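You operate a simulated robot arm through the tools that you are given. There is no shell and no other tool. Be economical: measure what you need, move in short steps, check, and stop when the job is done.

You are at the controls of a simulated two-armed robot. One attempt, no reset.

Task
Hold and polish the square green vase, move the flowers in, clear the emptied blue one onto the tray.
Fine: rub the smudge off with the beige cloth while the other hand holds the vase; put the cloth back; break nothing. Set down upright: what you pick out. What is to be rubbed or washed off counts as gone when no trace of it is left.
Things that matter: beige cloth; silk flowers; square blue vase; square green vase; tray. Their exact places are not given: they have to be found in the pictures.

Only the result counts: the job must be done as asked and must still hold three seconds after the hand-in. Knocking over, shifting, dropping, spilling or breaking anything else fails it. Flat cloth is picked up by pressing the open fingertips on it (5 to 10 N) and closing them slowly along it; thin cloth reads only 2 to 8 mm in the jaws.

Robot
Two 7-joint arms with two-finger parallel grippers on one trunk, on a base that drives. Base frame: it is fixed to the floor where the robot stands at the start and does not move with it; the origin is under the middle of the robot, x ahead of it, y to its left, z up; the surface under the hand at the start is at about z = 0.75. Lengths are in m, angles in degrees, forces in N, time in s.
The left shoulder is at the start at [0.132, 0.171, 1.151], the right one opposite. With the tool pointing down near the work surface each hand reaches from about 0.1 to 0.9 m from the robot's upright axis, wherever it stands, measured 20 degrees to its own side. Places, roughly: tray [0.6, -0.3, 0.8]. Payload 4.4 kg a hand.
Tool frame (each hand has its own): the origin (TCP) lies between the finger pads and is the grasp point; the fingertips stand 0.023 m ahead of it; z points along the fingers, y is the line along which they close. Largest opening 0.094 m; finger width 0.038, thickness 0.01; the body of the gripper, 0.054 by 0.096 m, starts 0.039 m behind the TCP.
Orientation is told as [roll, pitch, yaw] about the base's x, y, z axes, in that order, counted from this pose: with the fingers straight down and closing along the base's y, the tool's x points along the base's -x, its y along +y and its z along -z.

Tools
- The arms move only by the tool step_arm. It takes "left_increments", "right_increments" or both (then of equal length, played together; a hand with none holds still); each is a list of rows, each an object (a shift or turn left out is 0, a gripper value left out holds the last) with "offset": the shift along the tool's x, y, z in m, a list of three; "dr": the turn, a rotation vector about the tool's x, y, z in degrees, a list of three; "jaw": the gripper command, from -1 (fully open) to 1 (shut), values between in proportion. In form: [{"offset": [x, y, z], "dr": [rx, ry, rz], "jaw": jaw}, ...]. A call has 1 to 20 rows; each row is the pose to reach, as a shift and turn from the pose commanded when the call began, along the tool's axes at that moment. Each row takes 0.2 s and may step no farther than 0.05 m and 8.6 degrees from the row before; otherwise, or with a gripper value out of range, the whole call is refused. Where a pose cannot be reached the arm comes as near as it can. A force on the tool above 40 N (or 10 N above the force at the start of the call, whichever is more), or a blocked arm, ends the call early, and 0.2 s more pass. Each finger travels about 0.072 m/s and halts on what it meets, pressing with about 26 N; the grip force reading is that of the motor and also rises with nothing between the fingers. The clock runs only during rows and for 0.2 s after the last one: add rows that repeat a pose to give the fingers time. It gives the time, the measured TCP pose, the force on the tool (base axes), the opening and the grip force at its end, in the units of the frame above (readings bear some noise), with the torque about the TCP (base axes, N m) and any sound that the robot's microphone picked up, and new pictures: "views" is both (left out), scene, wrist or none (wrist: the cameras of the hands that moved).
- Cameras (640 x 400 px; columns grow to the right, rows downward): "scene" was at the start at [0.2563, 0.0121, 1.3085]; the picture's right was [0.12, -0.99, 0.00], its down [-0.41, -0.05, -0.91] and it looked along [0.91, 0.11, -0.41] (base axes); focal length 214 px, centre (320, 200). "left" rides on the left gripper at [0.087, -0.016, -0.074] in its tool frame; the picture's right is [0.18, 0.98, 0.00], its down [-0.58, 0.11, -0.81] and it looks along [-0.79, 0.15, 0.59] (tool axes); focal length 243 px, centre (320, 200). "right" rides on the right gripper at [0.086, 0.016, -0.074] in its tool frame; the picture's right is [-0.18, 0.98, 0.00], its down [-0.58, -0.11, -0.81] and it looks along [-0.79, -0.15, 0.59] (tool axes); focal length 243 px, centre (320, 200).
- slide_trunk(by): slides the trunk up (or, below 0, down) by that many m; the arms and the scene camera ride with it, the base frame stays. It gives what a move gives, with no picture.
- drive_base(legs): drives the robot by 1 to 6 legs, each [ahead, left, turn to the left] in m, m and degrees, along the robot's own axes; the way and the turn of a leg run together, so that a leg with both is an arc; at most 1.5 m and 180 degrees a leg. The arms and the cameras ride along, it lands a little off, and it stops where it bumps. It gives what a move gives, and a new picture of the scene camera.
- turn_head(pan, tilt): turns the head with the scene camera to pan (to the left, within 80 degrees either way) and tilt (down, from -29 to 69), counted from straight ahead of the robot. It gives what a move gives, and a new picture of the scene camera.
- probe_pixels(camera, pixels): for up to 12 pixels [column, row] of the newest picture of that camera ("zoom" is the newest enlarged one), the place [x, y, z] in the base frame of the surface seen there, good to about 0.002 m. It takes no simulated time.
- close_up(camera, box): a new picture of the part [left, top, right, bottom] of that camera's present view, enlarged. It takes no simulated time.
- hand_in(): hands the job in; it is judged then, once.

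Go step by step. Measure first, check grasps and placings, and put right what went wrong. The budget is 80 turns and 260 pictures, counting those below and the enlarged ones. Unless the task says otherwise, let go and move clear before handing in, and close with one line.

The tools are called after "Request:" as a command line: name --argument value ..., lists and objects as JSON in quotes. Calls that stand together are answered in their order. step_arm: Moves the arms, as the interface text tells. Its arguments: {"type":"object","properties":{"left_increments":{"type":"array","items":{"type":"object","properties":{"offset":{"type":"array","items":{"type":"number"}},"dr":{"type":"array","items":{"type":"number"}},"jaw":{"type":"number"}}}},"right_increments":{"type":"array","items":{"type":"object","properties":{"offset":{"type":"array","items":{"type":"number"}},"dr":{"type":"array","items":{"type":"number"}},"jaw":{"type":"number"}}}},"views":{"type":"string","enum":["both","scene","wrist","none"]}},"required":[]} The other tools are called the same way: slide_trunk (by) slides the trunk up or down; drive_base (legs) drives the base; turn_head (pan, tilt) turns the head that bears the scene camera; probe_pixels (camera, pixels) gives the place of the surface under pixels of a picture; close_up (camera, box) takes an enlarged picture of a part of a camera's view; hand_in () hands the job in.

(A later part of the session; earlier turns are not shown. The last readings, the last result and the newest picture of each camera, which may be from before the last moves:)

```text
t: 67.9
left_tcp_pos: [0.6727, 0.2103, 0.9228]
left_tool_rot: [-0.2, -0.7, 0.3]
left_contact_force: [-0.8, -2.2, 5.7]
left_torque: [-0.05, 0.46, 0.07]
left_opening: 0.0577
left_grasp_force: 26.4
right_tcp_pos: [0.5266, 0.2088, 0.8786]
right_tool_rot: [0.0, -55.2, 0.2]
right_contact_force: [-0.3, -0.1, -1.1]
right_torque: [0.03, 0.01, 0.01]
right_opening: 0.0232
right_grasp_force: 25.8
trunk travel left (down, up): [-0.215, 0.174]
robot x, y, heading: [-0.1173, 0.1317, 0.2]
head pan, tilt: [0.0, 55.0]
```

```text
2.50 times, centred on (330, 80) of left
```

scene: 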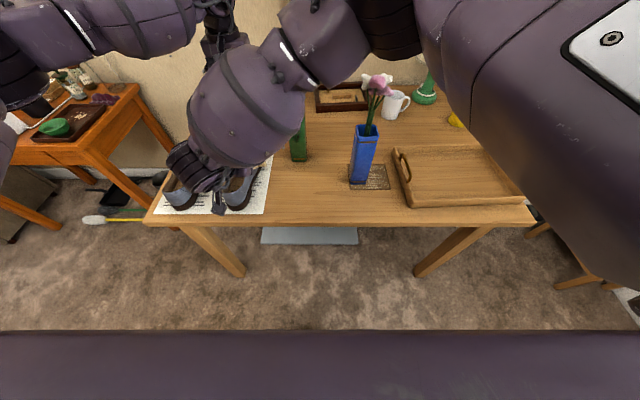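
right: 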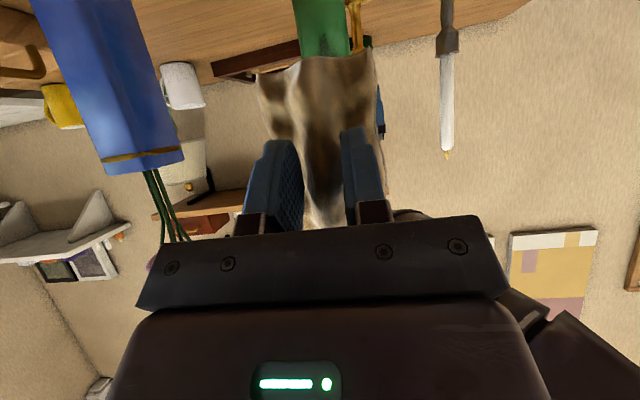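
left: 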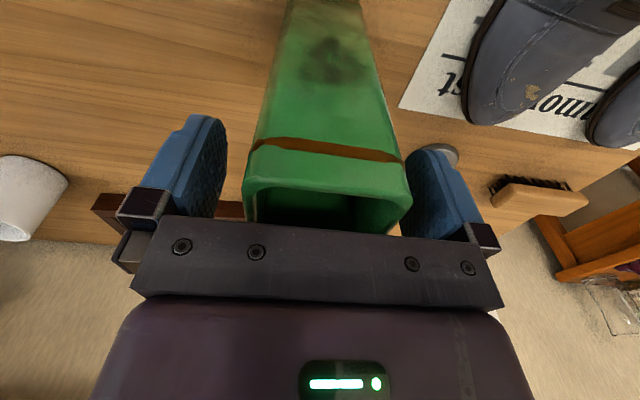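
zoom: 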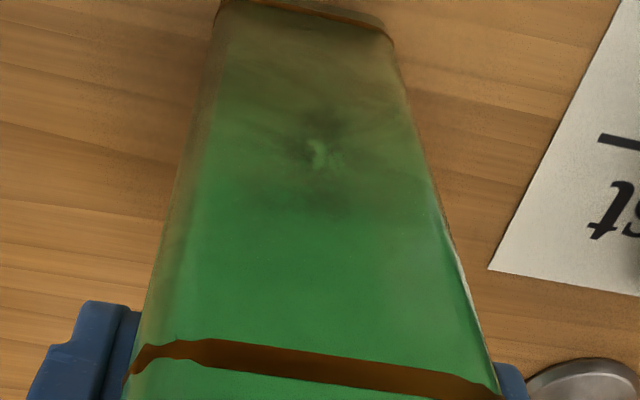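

Much lighter. I'll repeat with slightly firmer contact and more strokes.

Request:
step_arm --right_increments '[{"offset": [-0.0215, 0, 0.0307]}, {"offset": [-0.0385, 0, 0.055]}, {"offset": [-0.043, 0, 0.0614]}, {"offset": [-0.0436, 0.006, 0.0622]}, {"offset": [-0.0436, 0.014, 0.0622]}, {"offset": [-0.0436, 0.006, 0.0622]}, {"offset": [-0.0436, -0.002, 0.0622]}, {"offset": [-0.0436, -0.012, 0.0622]}, {"offset": [-0.0436, -0.004, 0.0622]}, {"offset": [-0.0436, 0.004, 0.0622]}, {"offset": [-0.0436, 0.014, 0.0622]}, {"offset": [-0.0436, 0.006, 0.0622]}, {"offset": [-0.0436, -0.002, 0.0622]}, {"offset": [-0.0436, -0.012, 0.0622]}, {"offset": [-0.0436, -0.004, 0.0622]}, {"offset": [-0.0436, 0.004, 0.0622]}, {"offset": [-0.0436, 0.014, 0.0622]}, {"offset": [-0.0436, 0.006, 0.0622]}, {"offset": [-0.0436, -0.006, 0.0622]}, {"offset": [-0.0436, 0, 0.0622]}]' --views "none"

```text
t: 72.1
left_tcp_pos: [0.6722, 0.2105, 0.9226]
left_tool_rot: [-0.1, -0.7, 0.2]
left_contact_force: [-2.5, -1.8, 5.6]
left_torque: [-0.01, 0.66, 0.1]
left_opening: 0.058
left_grasp_force: 26.5
right_tcp_pos: [0.6017, 0.2085, 0.8794]
right_tool_rot: [0.0, -55.1, 0.2]
right_contact_force: [-0.5, -0.2, -0.6]
right_torque: [-0.01, 0.01, -0.02]
right_opening: 0.0232
right_grasp_force: 25.8
trunk travel left (down, up): [-0.215, 0.174]
robot x, y, heading: [-0.1167, 0.135, -0.1]
head pan, tilt: [0.0, 55.0]
```

No force at x = 0.602, so the face has receded a little. Advance 4 mm and read.

Request:
step_arm --right_increments '[{"offset": [-0.0012, 0, 0.0016]}, {"offset": [-0.0023, 0, 0.0033]}, {"offset": [-0.0023, 0, 0.0033]}]' --views "none"

```text
t: 72.9
left_tcp_pos: [0.6744, 0.2126, 0.9229]
left_tool_rot: [-0.2, -0.7, 0.3]
left_contact_force: [19.2, 2.0, 0.1]
left_torque: [0.28, -0.32, -0.01]
left_opening: 0.0575
left_grasp_force: 26.2
right_tcp_pos: [0.6057, 0.2105, 0.8767]
right_tool_rot: [0.1, -55.1, 0.3]
right_contact_force: [-21.6, -1.2, 5.0]
right_torque: [0.04, -0.51, -0.03]
right_opening: 0.0232
right_grasp_force: 25.7
trunk travel left (down, up): [-0.215, 0.174]
robot x, y, heading: [-0.1162, 0.13, -0.1]
head pan, tilt: [0.0, 55.0]
```

21 N. I'll ease 1.5 mm and rub.

Request:
step_arm --right_increments '[{"offset": [0.0009, 0.004, -0.0012]}, {"offset": [0.0009, 0.012, -0.0012]}, {"offset": [0.0009, 0.004, -0.0012]}, {"offset": [0.0009, -0.004, -0.0012]}, {"offset": [0.0009, -0.012, -0.0012]}, {"offset": [0.0009, -0.004, -0.0012]}, {"offset": [0.0007, 0.004, -0.001]}, {"offset": [0.0007, 0.012, -0.001]}, {"offset": [0.0007, 0.004, -0.001]}, {"offset": [0.0007, -0.004, -0.001]}, {"offset": [0.0005, -0.012, -0.0008]}, {"offset": [0.0005, -0.004, -0.0008]}, {"offset": [0.0005, 0.004, -0.0008]}, {"offset": [0.0005, 0.012, -0.0008]}, {"offset": [0.0003, 0.004, -0.0004]}, {"offset": [0.0003, -0.004, -0.0004]}, {"offset": [0.0003, -0.012, -0.0004]}, {"offset": [0.0003, 0, -0.0004]}]' --views "none"

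Request:
step_arm --right_increments '[{"offset": [0.0144, 0, -0.0205]}, {"offset": [0.0287, 0, -0.041]}, {"offset": [0.0402, 0, -0.0574]}]' --views "none"

Request:
close_up --camera "left" --box '[220, 0, 440, 160]'

```text
t: 76.7
left_tcp_pos: [0.6738, 0.213, 0.9237]
left_tool_rot: [0.0, -0.7, 0.3]
left_contact_force: [16.5, 8.2, 6.7]
left_torque: [0.45, -0.37, -0.07]
left_opening: 0.0581
left_grasp_force: 26.1
right_tcp_pos: [0.6073, 0.2092, 0.8773]
right_tool_rot: [-0.1, -55.0, 0.1]
right_contact_force: [-15.4, -7.7, -3.5]
right_torque: [0.06, -0.15, -0.31]
right_opening: 0.0235
right_grasp_force: 26.2
trunk travel left (down, up): [-0.215, 0.174]
robot x, y, heading: [-0.1122, 0.1343, 0.0]
head pan, tilt: [0.0, 55.0]
```

```text
t: 77.5
left_tcp_pos: [0.6708, 0.209, 0.9232]
left_tool_rot: [-0.2, -0.6, 0.1]
left_contact_force: [-4.3, -1.5, 8.3]
left_torque: [0.11, 0.88, 0.14]
left_opening: 0.0579
left_grasp_force: 25.4
right_tcp_pos: [0.535, 0.2072, 0.8782]
right_tool_rot: [0.0, -55.1, 0.0]
right_contact_force: [-0.7, -0.4, -1.2]
right_torque: [0.01, 0.02, 0.01]
right_opening: 0.0232
right_grasp_force: 25.9
trunk travel left (down, up): [-0.215, 0.174]
robot x, y, heading: [-0.1144, 0.135, 0.1]
head pan, tilt: [0.0, 55.0]
```

```text
2.50 times, centred on (330, 80) of left
```

zoom: 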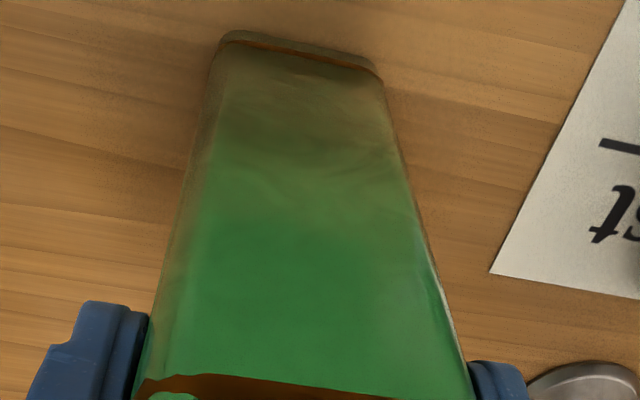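

The smudge appears gone. The vase looks tilted in the grip, so I'll measure its face top to bottom.

Request:
probe_pixels --camera "zoom" --pixels '[[300, 60], [300, 120], [300, 200], [300, 280], [300, 350], [230, 200], [390, 200], [240, 60], [375, 75]]'

Request:
close_up --camera "left" --box '[280, 10, 400, 110]'

```text
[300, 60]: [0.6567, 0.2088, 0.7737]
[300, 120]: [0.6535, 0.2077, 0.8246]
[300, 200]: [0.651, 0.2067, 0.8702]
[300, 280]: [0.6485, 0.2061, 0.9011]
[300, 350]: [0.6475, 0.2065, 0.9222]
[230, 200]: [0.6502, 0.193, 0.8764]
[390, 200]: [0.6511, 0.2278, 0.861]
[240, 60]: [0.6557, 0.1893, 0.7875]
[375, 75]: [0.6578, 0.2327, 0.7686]
```

```text
4.00 times, centred on (340, 60) of left
```

zoom: 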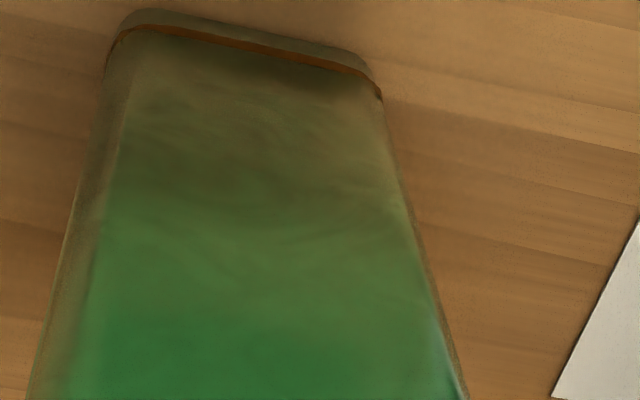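

Only about 3.5° of tilt. A faint darker band may remain, so I'll do one more pass with side and vertical strokes to be sure.

Request:
step_arm --right_increments '[{"offset": [-0.0215, 0, 0.0307]}, {"offset": [-0.0385, 0, 0.055]}, {"offset": [-0.043, 0, 0.0614]}, {"offset": [-0.0436, 0.006, 0.0622]}, {"offset": [-0.0436, 0.014, 0.0622]}, {"offset": [-0.0436, 0.006, 0.0622]}, {"offset": [-0.0436, -0.002, 0.0622]}, {"offset": [-0.0436, -0.012, 0.0622]}, {"offset": [-0.0436, -0.004, 0.0622]}, {"offset": [-0.0436, 0.004, 0.0622]}, {"offset": [-0.0439, 0.014, 0.0626]}, {"offset": [-0.0373, 0.006, 0.0672]}, {"offset": [-0.0373, -0.002, 0.0672]}, {"offset": [-0.0373, -0.012, 0.0672]}, {"offset": [-0.0373, -0.004, 0.0672]}, {"offset": [-0.0373, 0.004, 0.0672]}, {"offset": [-0.0373, 0.014, 0.0672]}, {"offset": [-0.0373, 0.006, 0.0672]}, {"offset": [-0.0373, -0.006, 0.0672]}, {"offset": [-0.0373, 0, 0.0672]}]' --views "none"

Request:
step_arm --right_increments '[{"offset": [0.0144, 0, -0.0205]}, {"offset": [0.0287, 0, -0.041]}, {"offset": [0.0459, 0, -0.0655]}, {"offset": [0.0631, 0, -0.09]}]' --views "none"

Request:
close_up --camera "left" --box '[220, 0, 440, 160]'

```text
t: 79.9
left_tcp_pos: [0.6752, 0.2184, 0.9231]
left_tool_rot: [0.5, -0.8, 0.7]
left_contact_force: [1.1, 2.1, 1.4]
left_torque: [-0.06, 0.14, 0.03]
left_opening: 0.058
left_grasp_force: 26.2
right_tcp_pos: [0.6151, 0.2131, 0.8764]
right_tool_rot: [-0.6, -55.1, -0.1]
right_contact_force: [-1.7, -1.5, 0.3]
right_torque: [0.07, -0.06, -0.11]
right_opening: 0.0236
right_grasp_force: 25.7
trunk travel left (down, up): [-0.215, 0.174]
robot x, y, heading: [-0.1103, 0.133, 0.3]
head pan, tilt: [0.0, 55.0]
stopped in row 11 (right hand): the force on the tool passed its limit at 42 N (the readings are from after the stop); the commanded pose is now the measured one
```

```text
t: 80.9
left_tcp_pos: [0.6751, 0.2185, 0.9235]
left_tool_rot: [0.4, -0.8, 0.6]
left_contact_force: [-0.5, 1.6, 3.5]
left_torque: [0.11, 0.2, 0.0]
left_opening: 0.0578
left_grasp_force: 26.2
right_tcp_pos: [0.5052, 0.2157, 0.8772]
right_tool_rot: [-0.4, -55.2, -0.2]
right_contact_force: [-0.2, 1.1, -0.2]
right_torque: [0.0, -0.01, 0.03]
right_opening: 0.0235
right_grasp_force: 26.1
trunk travel left (down, up): [-0.215, 0.174]
robot x, y, heading: [-0.1141, 0.1293, 0.2]
head pan, tilt: [0.0, 55.0]
```

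```text
2.50 times, centred on (330, 80) of left
```

zoom: 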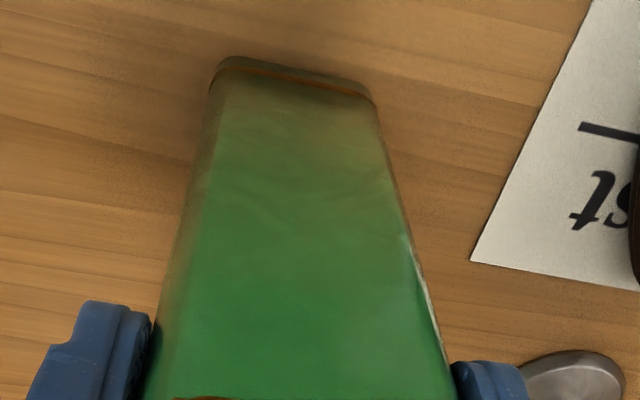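

The face is clean now. I'll measure the vase's tilt so I can straighten it before setting it down.

Request:
probe_pixels --camera "zoom" --pixels '[[290, 100], [290, 200], [290, 300], [290, 370], [230, 250], [380, 250]]'

Request:
step_arm --left_increments '[{"offset": [0, 0, -0.015]}, {"offset": [0, 0, -0.03]}, {"offset": [0, 0, -0.03]}]' --views "wrist"

```text
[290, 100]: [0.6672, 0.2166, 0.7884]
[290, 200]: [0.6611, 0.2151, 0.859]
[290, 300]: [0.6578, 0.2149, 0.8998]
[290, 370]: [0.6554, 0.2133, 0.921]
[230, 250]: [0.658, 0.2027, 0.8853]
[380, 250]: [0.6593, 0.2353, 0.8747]
```

```text
t: 81.7
left_tcp_pos: [0.677, 0.2181, 0.9519]
left_tool_rot: [0.5, -0.7, 0.8]
left_contact_force: [0.5, -1.1, -3.0]
left_torque: [-0.01, 0.09, 0.01]
left_opening: 0.0579
left_grasp_force: 26.0
right_tcp_pos: [0.5073, 0.2137, 0.8759]
right_tool_rot: [-0.6, -55.2, -0.2]
right_contact_force: [-0.1, 0.0, 0.2]
right_torque: [0.04, 0.0, -0.01]
right_opening: 0.0236
right_grasp_force: 25.6
trunk travel left (down, up): [-0.215, 0.174]
robot x, y, heading: [-0.1168, 0.1333, 0.0]
head pan, tilt: [0.0, 55.0]
```

left: 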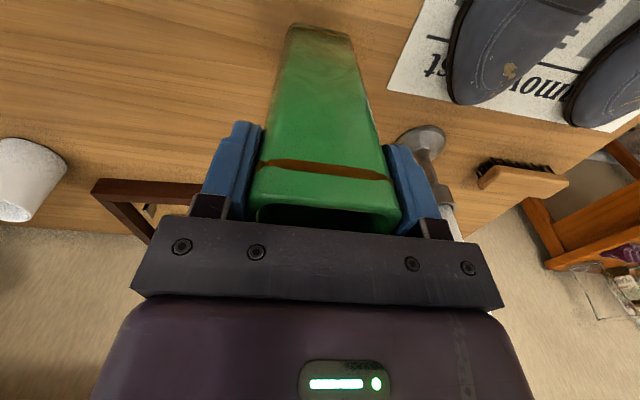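

Lifted cleanly. I'll straighten by 5° and carry it back to its original spot (x ≈ 0.644, y ≈ 0.21), then lower.

Request:
step_arm --left_increments '[{"offset": [0.011, -0.003, 0], "dr": [0.2, 2, 0.3]}, {"offset": [0.022, -0.006, 0], "dr": [0.4, 4, 0.5]}, {"offset": [0.033, -0.008, 0], "dr": [0.5, 5.2, 0.7]}, {"offset": [0.033, -0.008, 0.015], "dr": [0.5, 5.2, 0.7]}, {"offset": [0.033, -0.008, 0.024], "dr": [0.5, 5.2, 0.7]}, {"offset": [0.033, -0.008, 0.024], "dr": [0.5, 5.2, 0.7]}]' --views "wrist"

Request:
probe_pixels --camera "left" --pixels '[[320, 40], [320, 90], [320, 140], [320, 160], [290, 100], [350, 100]]'

```text
t: 83.1
left_tcp_pos: [0.6419, 0.2105, 0.9272]
left_tool_rot: [0.0, 4.5, 0.1]
left_contact_force: [-0.1, 0.2, -3.2]
left_torque: [0.01, 0.04, 0.01]
left_opening: 0.0577
left_grasp_force: 26.0
right_tcp_pos: [0.5068, 0.2157, 0.8759]
right_tool_rot: [-0.6, -55.2, -0.2]
right_contact_force: [0.7, 0.9, -0.2]
right_torque: [0.0, -0.02, -0.02]
right_opening: 0.0237
right_grasp_force: 25.7
trunk travel left (down, up): [-0.215, 0.174]
robot x, y, heading: [-0.1069, 0.1347, -0.2]
head pan, tilt: [0.0, 55.0]
```

left: 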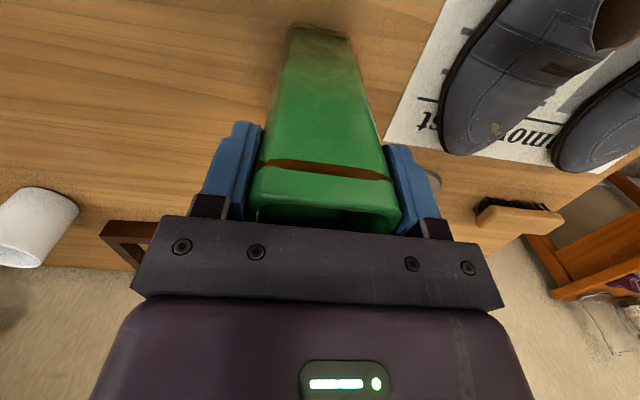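

```text
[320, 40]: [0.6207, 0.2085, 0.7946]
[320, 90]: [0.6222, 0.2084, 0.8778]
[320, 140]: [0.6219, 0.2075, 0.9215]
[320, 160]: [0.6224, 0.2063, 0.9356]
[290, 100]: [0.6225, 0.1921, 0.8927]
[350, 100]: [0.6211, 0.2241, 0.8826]
```

Vertical. Lowering the last millimetres.

Request:
step_arm --left_increments '[{"offset": [0, 0, 0.003]}, {"offset": [0, 0, 0.005]}, {"offset": [0, 0, 0.005]}]' --views "none"

```text
t: 83.9
left_tcp_pos: [0.6411, 0.2093, 0.9226]
left_tool_rot: [0.0, 4.4, 0.0]
left_contact_force: [0.3, 0.2, -2.3]
left_torque: [-0.01, 0.02, -0.02]
left_opening: 0.0579
left_grasp_force: 26.4
right_tcp_pos: [0.5064, 0.2132, 0.8762]
right_tool_rot: [-0.5, -55.0, -0.1]
right_contact_force: [-0.5, -0.5, -0.7]
right_torque: [0.01, 0.0, 0.04]
right_opening: 0.0234
right_grasp_force: 26.2
trunk travel left (down, up): [-0.215, 0.174]
robot x, y, heading: [-0.1164, 0.1334, -0.1]
head pan, tilt: [0.0, 55.0]
```

Request:
step_arm --left_increments '[{"offset": [0, 0, 0.0015], "jaw": 1}, {"offset": [0, 0, 0.0025], "jaw": 1}, {"offset": [0, 0, 0.0025], "jaw": 0}, {"offset": [0, 0, 0.0025], "jaw": -0.4}, {"offset": [0, 0, 0.0025], "jaw": -1}, {"offset": [0, 0, 0.0025], "jaw": -1}, {"offset": [0, 0, -0.04]}, {"offset": [0, 0, -0.08]}, {"offset": [0, 0, -0.12]}, {"offset": [0, 0, -0.16]}]' --right_increments '[{"offset": [0, 0, 0]}, {"offset": [0, 0, 0]}, {"offset": [0, 0, 0]}, {"offset": [0, 0, 0]}, {"offset": [0, 0, 0]}, {"offset": [0, 0, 0]}, {"offset": [0.0144, 0, -0.0205]}, {"offset": [0.0287, 0, -0.041]}, {"offset": [0.0287, 0, -0.041]}, {"offset": [0.0287, 0, -0.041]}]' --views "both"

Request:
probe_pixels --camera "left" --pixels '[[282, 60], [350, 60], [285, 115], [345, 120], [315, 30]]'

```text
t: 86.1
left_tcp_pos: [0.653, 0.2087, 1.0845]
left_tool_rot: [0.0, 4.3, 0.0]
left_contact_force: [-1.0, 0.6, 0.7]
left_torque: [0.01, 0.0, 0.02]
left_opening: 0.0938
left_grasp_force: 0.1
right_tcp_pos: [0.4554, 0.2145, 0.8779]
right_tool_rot: [-0.4, -55.2, -0.2]
right_contact_force: [0.1, -0.1, 0.1]
right_torque: [-0.01, 0.0, 0.02]
right_opening: 0.0235
right_grasp_force: 26.1
trunk travel left (down, up): [-0.215, 0.174]
robot x, y, heading: [-0.1131, 0.1314, -0.2]
head pan, tilt: [0.0, 55.0]
```

scene: 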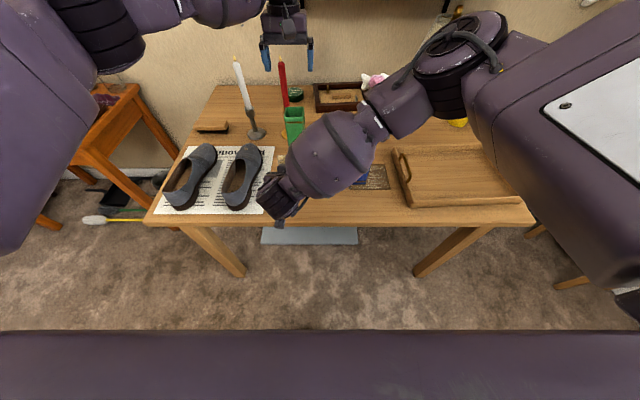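
right: 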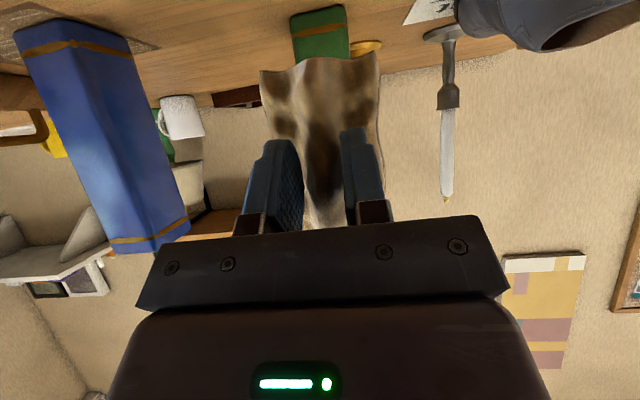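
left: 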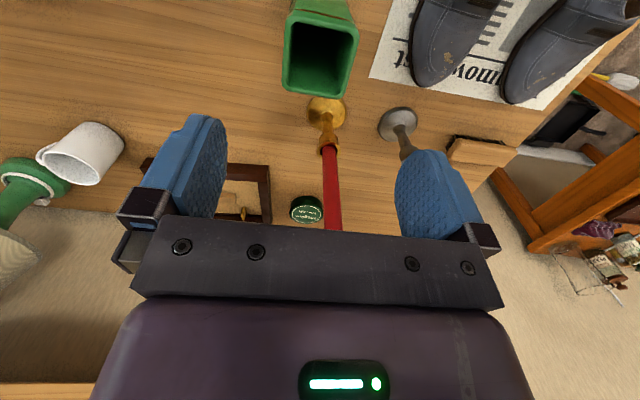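

```text
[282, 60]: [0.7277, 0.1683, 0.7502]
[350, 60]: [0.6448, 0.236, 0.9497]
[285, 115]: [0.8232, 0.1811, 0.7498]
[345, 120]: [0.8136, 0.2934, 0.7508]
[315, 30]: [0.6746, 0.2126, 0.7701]
```

The green vase stands upright, centred near (0.644, 0.21), and clean. Now the cloth goes back along the reverse path: raise the left arm away, then bring the right hand up and to the right in front of the flowers.

Request:
step_arm --right_increments '[{"offset": [-0.0213, 0, -0.0394]}, {"offset": [-0.0425, 0, -0.0787]}, {"offset": [-0.0667, 0, -0.1139]}, {"offset": [-0.0994, 0, -0.1369]}, {"offset": [-0.1322, 0, -0.1598]}, {"offset": [-0.1322, -0.04, -0.1598]}, {"offset": [-0.1322, -0.08, -0.1598]}, {"offset": [-0.1322, -0.12, -0.1598]}, {"offset": [-0.1322, -0.16, -0.1598]}, {"offset": [-0.1322, -0.2, -0.1598]}]' --left_increments '[{"offset": [0, 0, -0.045]}, {"offset": [0, 0, -0.09]}, {"offset": [0, 0, -0.135]}, {"offset": [0, 0, -0.18]}, {"offset": [0.03, 0.03, -0.18]}, {"offset": [0.06, 0.06, -0.18]}, {"offset": [0.09, 0.09, -0.18]}, {"offset": [0.12, 0.12, -0.18]}, {"offset": [0.15, 0.15, -0.18]}, {"offset": [0.18, 0.18, -0.18]}]' --views "none"

Request:
drive_base --legs '[[0, -0.132, 0], [0.125, 0, 0]]'

```text
t: 88.3
left_tcp_pos: [0.4864, 0.3887, 1.2746]
left_tool_rot: [0.0, 4.3, -0.1]
left_contact_force: [-0.7, -0.3, 0.3]
left_torque: [0.02, 0.0, -0.02]
left_opening: 0.0939
left_grasp_force: 0.0
right_tcp_pos: [0.3959, 0.0167, 1.0766]
right_tool_rot: [-0.4, -55.2, -0.2]
right_contact_force: [-0.6, -0.2, -0.4]
right_torque: [0.02, 0.05, 0.04]
right_opening: 0.023
right_grasp_force: 25.8
trunk travel left (down, up): [-0.215, 0.174]
robot x, y, heading: [-0.1147, 0.1331, -0.2]
head pan, tilt: [0.0, 55.0]
```

```text
t: 90.9
left_tcp_pos: [0.6098, 0.2586, 1.2746]
left_tool_rot: [0.0, 4.4, 0.0]
left_contact_force: [-0.2, 0.5, -0.3]
left_torque: [0.0, 0.07, -0.02]
left_opening: 0.0939
left_grasp_force: 0.0
right_tcp_pos: [0.5209, -0.1154, 1.0758]
right_tool_rot: [-0.5, -55.1, -0.1]
right_contact_force: [0.6, 0.5, -1.0]
right_torque: [-0.03, 0.0, 0.02]
right_opening: 0.0233
right_grasp_force: 26.5
trunk travel left (down, up): [-0.215, 0.174]
robot x, y, heading: [0.0108, 0.0008, 0.2]
head pan, tilt: [0.0, 55.0]
```

scene: 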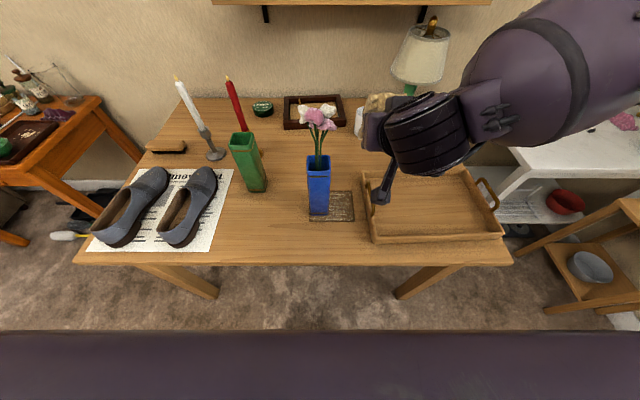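

All in order, and the green vase looks clean in the scene view. Next I'll reverse the wrist turn, then drive ahead 0.105.

Request:
step_arm --right_increments '[{"offset": [-0.001, -0.0057, 0.0045], "dr": [1.13, 4.62, 6.43]}, {"offset": [-0.0021, -0.0113, 0.009], "dr": [2.26, 9.24, 12.87]}, {"offset": [-0.0031, -0.017, 0.0135], "dr": [3.4, 13.86, 19.3]}, {"offset": [-0.0041, -0.0227, 0.018], "dr": [4.53, 18.48, 25.73]}, {"offset": [-0.0052, -0.0283, 0.0225], "dr": [5.66, 23.1, 32.17]}, {"offset": [-0.0062, -0.034, 0.027], "dr": [6.79, 27.72, 38.6]}, {"offset": [-0.0072, -0.0397, 0.0314], "dr": [7.92, 32.34, 45.03]}, {"offset": [-0.0082, -0.0453, 0.0359], "dr": [9.06, 36.96, 51.46]}, {"offset": [-0.0093, -0.051, 0.0404], "dr": [10.19, 41.58, 57.9]}, {"offset": [-0.0103, -0.0567, 0.0449], "dr": [11.32, 46.2, 64.33]}, {"offset": [-0.0113, -0.0623, 0.0494], "dr": [12.45, 50.82, 70.76]}, {"offset": [-0.0124, -0.068, 0.0539], "dr": [13.58, 55.44, 77.2]}, {"offset": [-0.0134, -0.0737, 0.0584], "dr": [14.72, 60.06, 83.63]}, {"offset": [-0.0144, -0.0793, 0.0628], "dr": [15.85, 64.68, 90.06]}, {"offset": [-0.0154, -0.085, 0.0673], "dr": [16.98, 69.3, 96.5]}]' --views "none"

Request:
drive_base --legs '[[0.105, 0, 0]]'

```text
t: 94.1
left_tcp_pos: [0.6098, 0.2595, 1.2742]
left_tool_rot: [0.0, 4.4, 0.1]
left_contact_force: [-0.7, -0.3, -0.6]
left_torque: [-0.04, 0.0, 0.04]
left_opening: 0.0941
left_grasp_force: 0.0
right_tcp_pos: [0.5834, -0.2014, 1.05]
right_tool_rot: [0.1, 34.8, -90.5]
right_contact_force: [1.0, 0.2, -0.3]
right_torque: [-0.01, -0.01, -0.01]
right_opening: 0.0231
right_grasp_force: 25.7
trunk travel left (down, up): [-0.215, 0.174]
robot x, y, heading: [0.0091, -0.0005, 0.1]
head pan, tilt: [0.0, 55.0]
```

```text
t: 95.3
left_tcp_pos: [0.7147, 0.2565, 1.2737]
left_tool_rot: [0.0, 4.4, 0.0]
left_contact_force: [0.5, 0.3, 0.2]
left_torque: [0.0, 0.04, -0.03]
left_opening: 0.0939
left_grasp_force: 0.0
right_tcp_pos: [0.687, -0.2017, 1.0514]
right_tool_rot: [0.1, 34.8, -90.5]
right_contact_force: [0.8, 0.0, -0.2]
right_torque: [0.03, 0.01, 0.0]
right_opening: 0.0231
right_grasp_force: 25.7
trunk travel left (down, up): [-0.215, 0.174]
robot x, y, heading: [0.1114, -0.0019, 0.0]
head pan, tilt: [0.0, 55.0]
```

scene: 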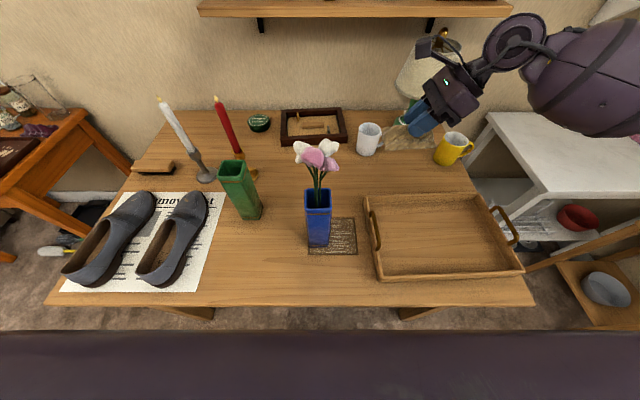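

Reverse approach: lower the cloth to its original place, open slightly, and rise straight up.

Request:
step_arm --right_increments '[{"offset": [0.0327, 0.016, 0.0229], "jaw": 1}, {"offset": [0.0567, 0.04, 0.0409]}, {"offset": [0.0837, 0.06, 0.0721]}, {"offset": [0.1079, 0.08, 0.1074]}, {"offset": [0.1292, 0.09, 0.1467]}, {"offset": [0.1504, 0.1, 0.186]}, {"offset": [0.158, 0.098, 0.2277]}, {"offset": [0.1291, 0.0976, 0.2687]}, {"offset": [0.1026, 0.0976, 0.31]}, {"offset": [0.0854, 0.0976, 0.3339]}, {"offset": [0.0711, 0.0976, 0.3543]}, {"offset": [0.0673, 0.0976, 0.3597]}, {"offset": [0.0673, 0.0976, 0.3597]}, {"offset": [0.0673, 0.0976, 0.3597], "jaw": 0.4}, {"offset": [0.0673, 0.0976, 0.3597], "jaw": 0.3}, {"offset": [0.0673, 0.0976, 0.3597], "jaw": 0.3}, {"offset": [0.0759, 0.0976, 0.3474]}, {"offset": [0.096, 0.0976, 0.3187]}, {"offset": [0.1247, 0.0976, 0.2778]}]' --views "both"

```text
refused: row 8 steps farther than a row can; nothing moved
```

Request:
step_arm --right_increments '[{"offset": [0.0327, 0.016, 0.0229], "jaw": 1}, {"offset": [0.0567, 0.04, 0.0409]}, {"offset": [0.0837, 0.06, 0.0721]}, {"offset": [0.1079, 0.08, 0.1074]}, {"offset": [0.1292, 0.09, 0.1467]}, {"offset": [0.1504, 0.098, 0.186]}, {"offset": [0.157, 0.098, 0.2285]}, {"offset": [0.13, 0.0976, 0.2685]}, {"offset": [0.1036, 0.0976, 0.309]}, {"offset": [0.0854, 0.0976, 0.3339]}, {"offset": [0.0711, 0.0976, 0.3543]}, {"offset": [0.0673, 0.0976, 0.3597]}, {"offset": [0.0673, 0.0976, 0.3597]}, {"offset": [0.0673, 0.0976, 0.3597], "jaw": 0.4}, {"offset": [0.0673, 0.0976, 0.3597], "jaw": 0.3}, {"offset": [0.0673, 0.0976, 0.3597], "jaw": 0.3}, {"offset": [0.0759, 0.0976, 0.3474]}, {"offset": [0.096, 0.0976, 0.3187]}, {"offset": [0.1247, 0.0976, 0.2778]}]' --views "both"

```text
t: 99.3
left_tcp_pos: [0.7129, 0.2576, 1.2739]
left_tool_rot: [0.1, 4.3, -0.1]
left_contact_force: [-0.2, 0.6, -0.5]
left_torque: [0.01, 0.03, 0.01]
left_opening: 0.0941
left_grasp_force: 0.0
right_tcp_pos: [0.7857, 0.0601, 0.8944]
right_tool_rot: [0.2, 34.6, -90.3]
right_contact_force: [-0.7, -0.5, -1.0]
right_torque: [0.02, -0.01, 0.02]
right_opening: 0.033
right_grasp_force: 0.1
trunk travel left (down, up): [-0.215, 0.174]
robot x, y, heading: [0.1136, 0.0054, 0.2]
head pan, tilt: [0.0, 55.0]
```

scene: 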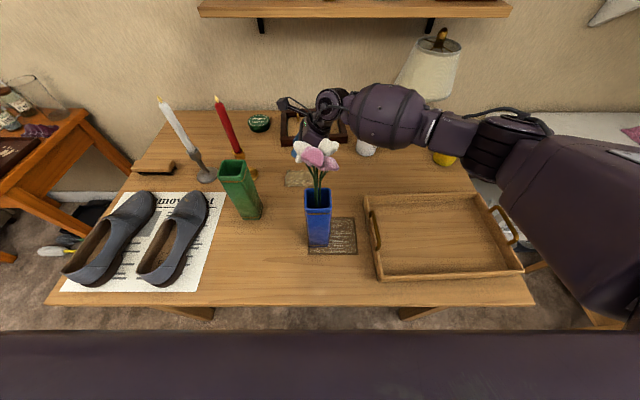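
right: 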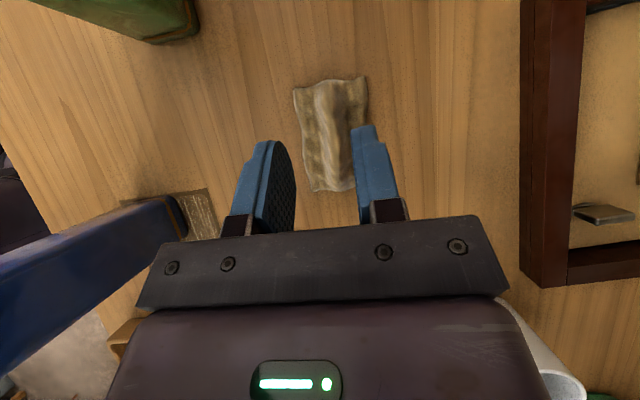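

The cloth is back in place at (330,135). Next come the flowers: I'll retrace out to the right, drive back, turn the hand forward-facing again, and place the base at about (−0.11, 0.13).

Request:
step_arm --right_increments '[{"offset": [0.023, 0, -0.0328]}, {"offset": [0.0459, 0, -0.0655]}, {"offset": [0.0328, 0, -0.0991]}, {"offset": [0.0116, -0.01, -0.1385]}, {"offset": [-0.0097, -0.02, -0.1778]}, {"offset": [-0.0368, -0.04, -0.209]}, {"offset": [-0.0666, -0.06, -0.236]}, {"offset": [-0.0906, -0.084, -0.2541]}, {"offset": [-0.1234, -0.1, -0.277]}]' --views "none"

Request:
drive_base --legs '[[-0.105, 0, 0]]'

Request:
step_arm --right_increments '[{"offset": [0.0054, -0.0041, 0.0015], "dr": [-1.13, -4.62, -6.43], "jaw": -0.2}, {"offset": [0.0109, -0.0083, 0.0031], "dr": [-2.26, -9.24, -12.87]}, {"offset": [0.0163, -0.0124, 0.0046], "dr": [-3.4, -13.86, -19.3]}, {"offset": [0.0218, -0.0165, 0.0061], "dr": [-4.53, -18.48, -25.73]}, {"offset": [0.0272, -0.0207, 0.0077], "dr": [-5.66, -23.1, -32.17]}, {"offset": [0.0326, -0.0248, 0.0092], "dr": [-6.79, -27.72, -38.6]}, {"offset": [0.0381, -0.0289, 0.0107], "dr": [-7.92, -32.34, -45.03]}, {"offset": [0.0435, -0.0331, 0.0123], "dr": [-9.06, -36.96, -51.46]}, {"offset": [0.049, -0.0372, 0.0138], "dr": [-10.19, -41.58, -57.9]}, {"offset": [0.0544, -0.0413, 0.0153], "dr": [-11.32, -46.2, -64.33]}, {"offset": [0.0598, -0.0455, 0.0169], "dr": [-12.45, -50.82, -70.76]}, {"offset": [0.0653, -0.0496, 0.0184], "dr": [-13.58, -55.44, -77.2]}, {"offset": [0.0707, -0.0537, 0.0199], "dr": [-14.72, -60.06, -83.63]}, {"offset": [0.0762, -0.0579, 0.0215], "dr": [-15.85, -64.68, -90.06]}, {"offset": [0.0816, -0.062, 0.023], "dr": [-16.98, -69.3, -96.5]}]' --views "none"

Request:
drive_base --legs '[[-0.125, 0, 0], [0, 0.13, 0]]'

```text
t: 101.3
left_tcp_pos: [0.7122, 0.2578, 1.2748]
left_tool_rot: [0.0, 4.3, 0.0]
left_contact_force: [-0.1, 0.0, 0.1]
left_torque: [0.01, -0.03, 0.04]
left_opening: 0.0939
left_grasp_force: 0.1
right_tcp_pos: [0.6825, -0.2024, 1.0506]
right_tool_rot: [0.3, 34.8, -90.4]
right_contact_force: [0.3, -0.2, 0.1]
right_torque: [0.02, -0.03, -0.03]
right_opening: 0.0329
right_grasp_force: 0.1
trunk travel left (down, up): [-0.215, 0.174]
robot x, y, heading: [0.1117, 0.0002, 0.1]
head pan, tilt: [0.0, 55.0]
```

```text
t: 102.5
left_tcp_pos: [0.6093, 0.2579, 1.2737]
left_tool_rot: [0.0, 4.4, -0.2]
left_contact_force: [-0.1, 0.1, 0.2]
left_torque: [-0.01, -0.03, -0.03]
left_opening: 0.094
left_grasp_force: 0.0
right_tcp_pos: [0.5776, -0.2011, 1.0502]
right_tool_rot: [0.2, 34.8, -90.5]
right_contact_force: [-1.3, -0.2, -0.5]
right_torque: [0.0, -0.02, 0.01]
right_opening: 0.0328
right_grasp_force: 0.0
trunk travel left (down, up): [-0.215, 0.174]
robot x, y, heading: [0.0071, 0.0003, -0.3]
head pan, tilt: [0.0, 55.0]
```

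scene: 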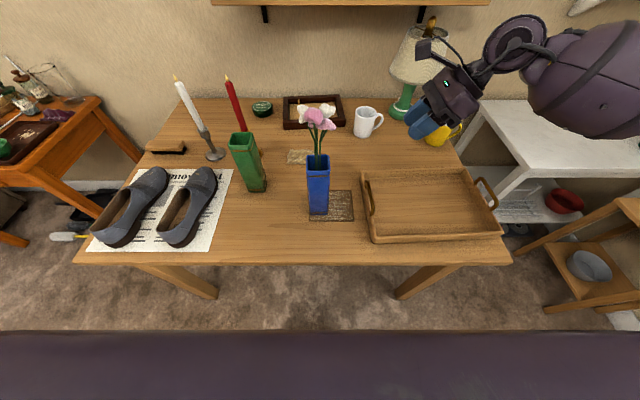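

```text
t: 105.7
left_tcp_pos: [0.6088, 0.2573, 1.274]
left_tool_rot: [0.0, 4.4, -0.1]
left_contact_force: [-0.3, -0.5, -0.6]
left_torque: [0.01, -0.01, 0.0]
left_opening: 0.0941
left_grasp_force: 0.1
right_tcp_pos: [0.5177, -0.1197, 1.0781]
right_tool_rot: [-0.5, -55.2, -0.1]
right_contact_force: [0.0, -0.6, -0.4]
right_torque: [0.01, 0.03, 0.01]
right_opening: 0.0565
right_grasp_force: 0.0
trunk travel left (down, up): [-0.215, 0.174]
robot x, y, heading: [0.0064, -0.0048, -0.0]
head pan, tilt: [0.0, 55.0]
```

```text
t: 108.3
left_tcp_pos: [0.4821, 0.3856, 1.2738]
left_tool_rot: [-0.2, 4.4, 0.2]
left_contact_force: [0.5, -0.2, 1.1]
left_torque: [-0.03, 0.01, 0.02]
left_opening: 0.0941
left_grasp_force: 0.0
right_tcp_pos: [0.3909, 0.0098, 1.0782]
right_tool_rot: [-0.5, -55.1, 0.1]
right_contact_force: [0.1, 0.1, -0.2]
right_torque: [0.01, 0.01, -0.02]
right_opening: 0.0564
right_grasp_force: 0.0
trunk travel left (down, up): [-0.215, 0.174]
robot x, y, heading: [-0.118, 0.1276, 0.4]
head pan, tilt: [0.0, 55.0]
```

scene: 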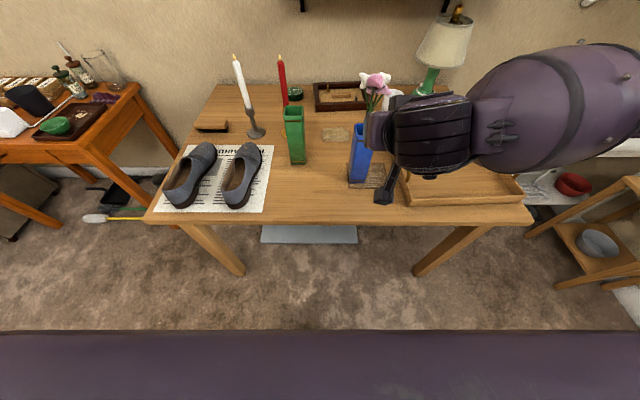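

The arm is placed. I'll pitch to −75, come in level at z ≈ 0.985 just above the rim with the stems between the fingers, and close.

Request:
step_arm --right_increments '[{"offset": [0.01, -0.001, 0.03], "dr": [0, -5, 0]}, {"offset": [0.02, -0.002, 0.06], "dr": [0, -10, 0]}, {"offset": [0.026, -0.003, 0.09], "dr": [0, -15, 0]}, {"offset": [0.0303, -0.003, 0.1189], "dr": [0, -20, 0]}, {"offset": [0.013, -0.003, 0.1435], "dr": [0, -20, 0]}, {"offset": [-0.0042, -0.003, 0.168], "dr": [0, -20, 0]}, {"offset": [-0.0214, -0.003, 0.1926], "dr": [0, -20, 0]}, {"offset": [-0.0214, -0.003, 0.1926], "dr": [0, -20, 0], "jaw": 0.1}, {"offset": [-0.0214, -0.003, 0.1926], "dr": [0, -20, 0], "jaw": 0.4}, {"offset": [-0.0214, -0.003, 0.1926], "dr": [0, -20, 0], "jaw": 0.7}, {"offset": [-0.0214, -0.003, 0.1926], "dr": [0, -20, 0], "jaw": 1}, {"offset": [-0.0214, -0.003, 0.1926], "dr": [0, -20, 0], "jaw": 1}]' --views "both"

```text
t: 110.9
left_tcp_pos: [0.4821, 0.3863, 1.2737]
left_tool_rot: [0.0, 4.5, 0.2]
left_contact_force: [-0.3, -0.2, 0.3]
left_torque: [0.01, 0.01, 0.0]
left_opening: 0.0937
left_grasp_force: 0.0
right_tcp_pos: [0.5599, 0.024, 0.9888]
right_tool_rot: [-1.8, -74.8, 0.6]
right_contact_force: [0.3, -0.4, 0.4]
right_torque: [-0.87, 0.06, -0.11]
right_opening: 0.0126
right_grasp_force: 25.8
right hand out of reach, approached as far as the arm can: row 4, 5, 6, 7, 8, 9, 10, 11, 12
trunk travel left (down, up): [-0.215, 0.174]
robot x, y, heading: [-0.1175, 0.1274, 0.3]
head pan, tilt: [0.0, 55.0]
```

scene: 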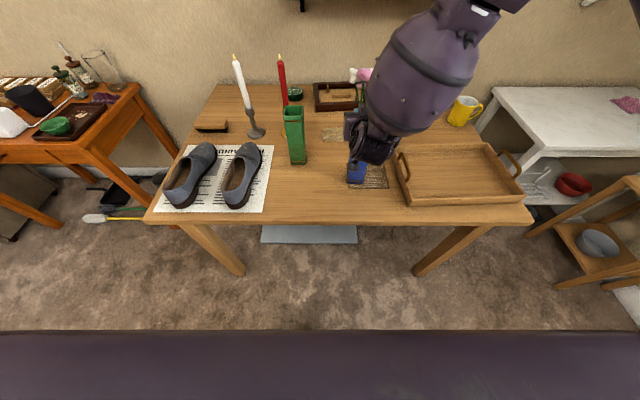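
right: 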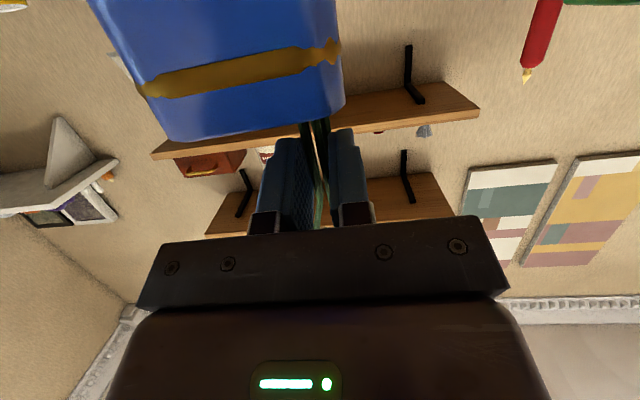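

The stems are gripped (0.0126). I'll lift 6 cm with the arm, then straight up 0.17 with the trunk, and look.

Request:
step_arm --right_increments '[{"offset": [-0.0193, 0, -0.0052]}, {"offset": [-0.0386, 0, -0.0105]}, {"offset": [-0.0579, 0, -0.0157]}]' --views "none"

Request:
slide_trunk --by 0.172

Request:
turn_head --pan -10 --tilt 45

Request:
close_up --camera "right" --box '[160, 0, 480, 240]'

```text
t: 111.7
left_tcp_pos: [0.4811, 0.3857, 1.2743]
left_tool_rot: [0.0, 4.4, 0.2]
left_contact_force: [-0.6, -0.4, 0.9]
left_torque: [0.01, 0.0, 0.0]
left_opening: 0.094
left_grasp_force: 0.1
right_tcp_pos: [0.5589, 0.027, 1.0512]
right_tool_rot: [-0.9, -75.2, 0.6]
right_contact_force: [0.1, 1.8, -1.8]
right_torque: [0.76, -0.01, 0.03]
right_opening: 0.0109
right_grasp_force: 26.3
trunk travel left (down, up): [-0.215, 0.174]
robot x, y, heading: [-0.1211, 0.1266, 0.3]
head pan, tilt: [0.0, 55.0]
```

```text
t: 113.6
left_tcp_pos: [0.4818, 0.3876, 1.4457]
left_tool_rot: [0.0, 4.4, 0.2]
left_contact_force: [-1.0, -0.5, -0.1]
left_torque: [-0.02, 0.04, -0.01]
left_opening: 0.0937
left_grasp_force: 0.1
right_tcp_pos: [0.5592, 0.0267, 1.2204]
right_tool_rot: [-1.1, -75.2, 0.7]
right_contact_force: [0.3, -0.6, -1.1]
right_torque: [0.0, 0.01, 0.0]
right_opening: 0.0169
right_grasp_force: 26.1
trunk travel left (down, up): [-0.387, 0.002]
robot x, y, heading: [-0.1165, 0.1274, 0.1]
head pan, tilt: [0.0, 55.0]
```

```text
t: 114.4
left_tcp_pos: [0.4817, 0.3865, 1.4461]
left_tool_rot: [0.0, 4.5, 0.3]
left_contact_force: [0.2, 1.0, 0.2]
left_torque: [0.01, 0.0, 0.0]
left_opening: 0.094
left_grasp_force: 0.1
right_tcp_pos: [0.5591, 0.0268, 1.2201]
right_tool_rot: [-1.1, -75.1, 0.6]
right_contact_force: [-0.2, 0.0, -0.6]
right_torque: [0.0, 0.03, 0.03]
right_opening: 0.0169
right_grasp_force: 25.8
trunk travel left (down, up): [-0.387, 0.002]
robot x, y, heading: [-0.1201, 0.1288, 0.3]
head pan, tilt: [-10.0, 45.0]
```

scene: 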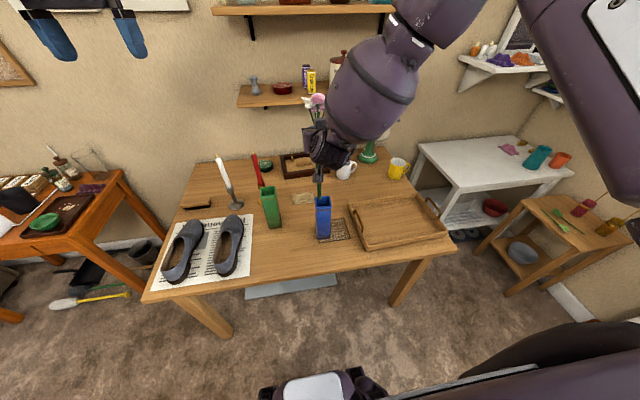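

```text
1.67 times, centred on (320, 120) of right
```

zoom: 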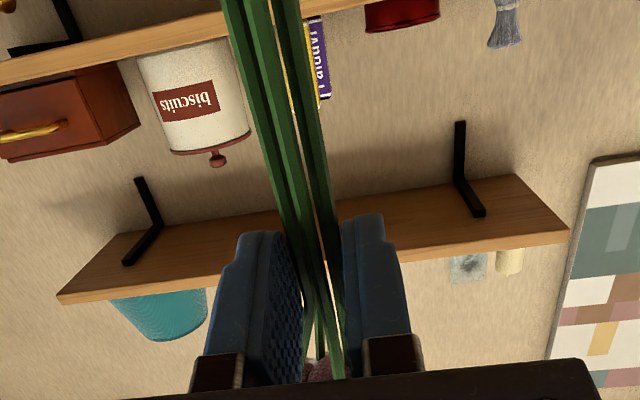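

The flowers are lifted. I'll check whether the stem bottoms are clear of the blue rim.

Request:
close_up --camera "scene" --box '[240, 140, 360, 250]'

Request:
probe_pixels --camera "scene" --pixels '[[319, 180], [320, 186], [320, 190], [319, 194], [318, 176], [261, 190], [277, 189], [279, 196], [316, 198], [330, 197], [320, 172]]'

```text
3.64 times, centred on (300, 195) of scene
```

zoom: 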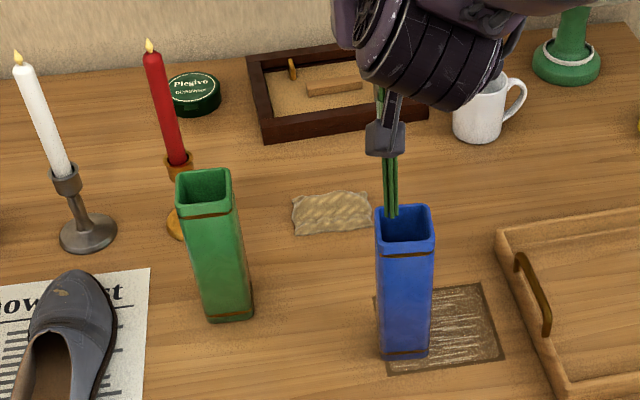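

```text
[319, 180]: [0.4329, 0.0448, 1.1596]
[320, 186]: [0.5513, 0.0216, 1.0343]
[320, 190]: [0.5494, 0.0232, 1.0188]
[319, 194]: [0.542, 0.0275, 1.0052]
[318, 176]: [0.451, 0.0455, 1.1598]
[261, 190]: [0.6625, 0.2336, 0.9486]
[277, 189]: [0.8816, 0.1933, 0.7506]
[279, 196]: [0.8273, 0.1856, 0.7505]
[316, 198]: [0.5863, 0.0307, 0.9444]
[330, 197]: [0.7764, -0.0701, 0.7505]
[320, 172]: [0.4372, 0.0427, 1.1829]
```

Stem tips are at about (0.538, 0.029, 0.985), clear of the rim. I'll drive the base so they come over the green vase (Δ = +0.10, +0.18).

Request:
drive_base --legs '[[0.1, 0.18, 0]]'

Request:
close_up --camera "scene" --box '[280, 150, 360, 230]'

Request:
probe_pixels --camera "zoom" --pixels '[[300, 180], [305, 200], [308, 220], [310, 240], [290, 240], [330, 240], [280, 260], [345, 260], [270, 270], [360, 270], [315, 290], [315, 210]]'

```text
t: 116.6
left_tcp_pos: [0.5823, 0.5649, 1.4466]
left_tool_rot: [-0.1, 4.4, 0.1]
left_contact_force: [0.1, 0.5, 0.4]
left_torque: [-0.02, -0.01, -0.02]
left_opening: 0.0941
left_grasp_force: 0.1
right_tcp_pos: [0.6603, 0.2034, 1.221]
right_tool_rot: [-1.2, -75.1, 0.6]
right_contact_force: [0.5, -0.2, -0.4]
right_torque: [0.0, -0.01, 0.01]
right_opening: 0.0168
right_grasp_force: 25.2
trunk travel left (down, up): [-0.387, 0.002]
robot x, y, heading: [-0.0204, 0.3053, 0.3]
head pan, tilt: [-10.0, 45.0]
```

scene: 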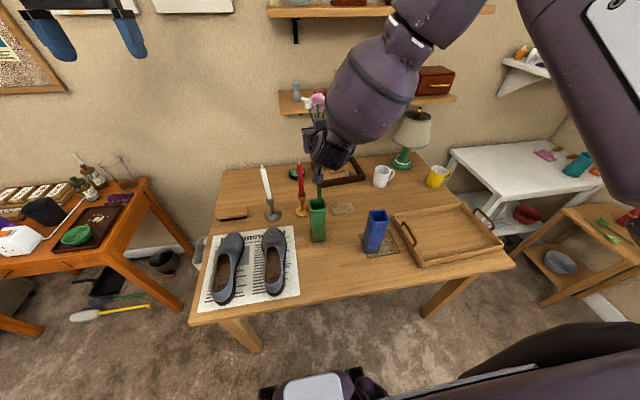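

```text
5.00 times, centred on (320, 190) of scene
```

zoom: 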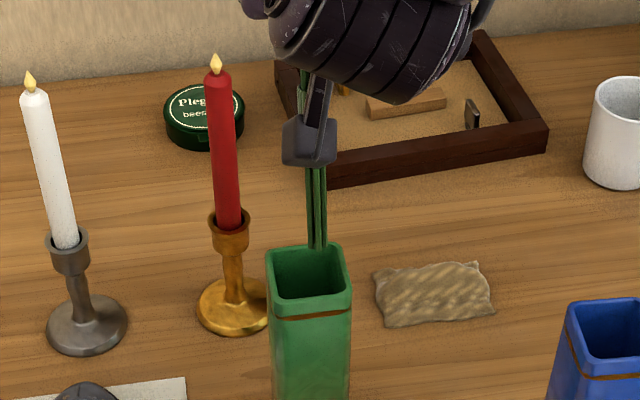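

```text
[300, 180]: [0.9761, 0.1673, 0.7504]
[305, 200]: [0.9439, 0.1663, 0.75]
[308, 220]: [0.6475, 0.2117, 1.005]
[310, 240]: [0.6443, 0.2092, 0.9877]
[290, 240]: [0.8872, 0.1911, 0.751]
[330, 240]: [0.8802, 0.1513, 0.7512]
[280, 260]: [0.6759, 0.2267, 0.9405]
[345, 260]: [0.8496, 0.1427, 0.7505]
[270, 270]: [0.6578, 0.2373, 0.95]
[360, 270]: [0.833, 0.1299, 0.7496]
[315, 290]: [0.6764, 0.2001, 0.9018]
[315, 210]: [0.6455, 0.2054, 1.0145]
```

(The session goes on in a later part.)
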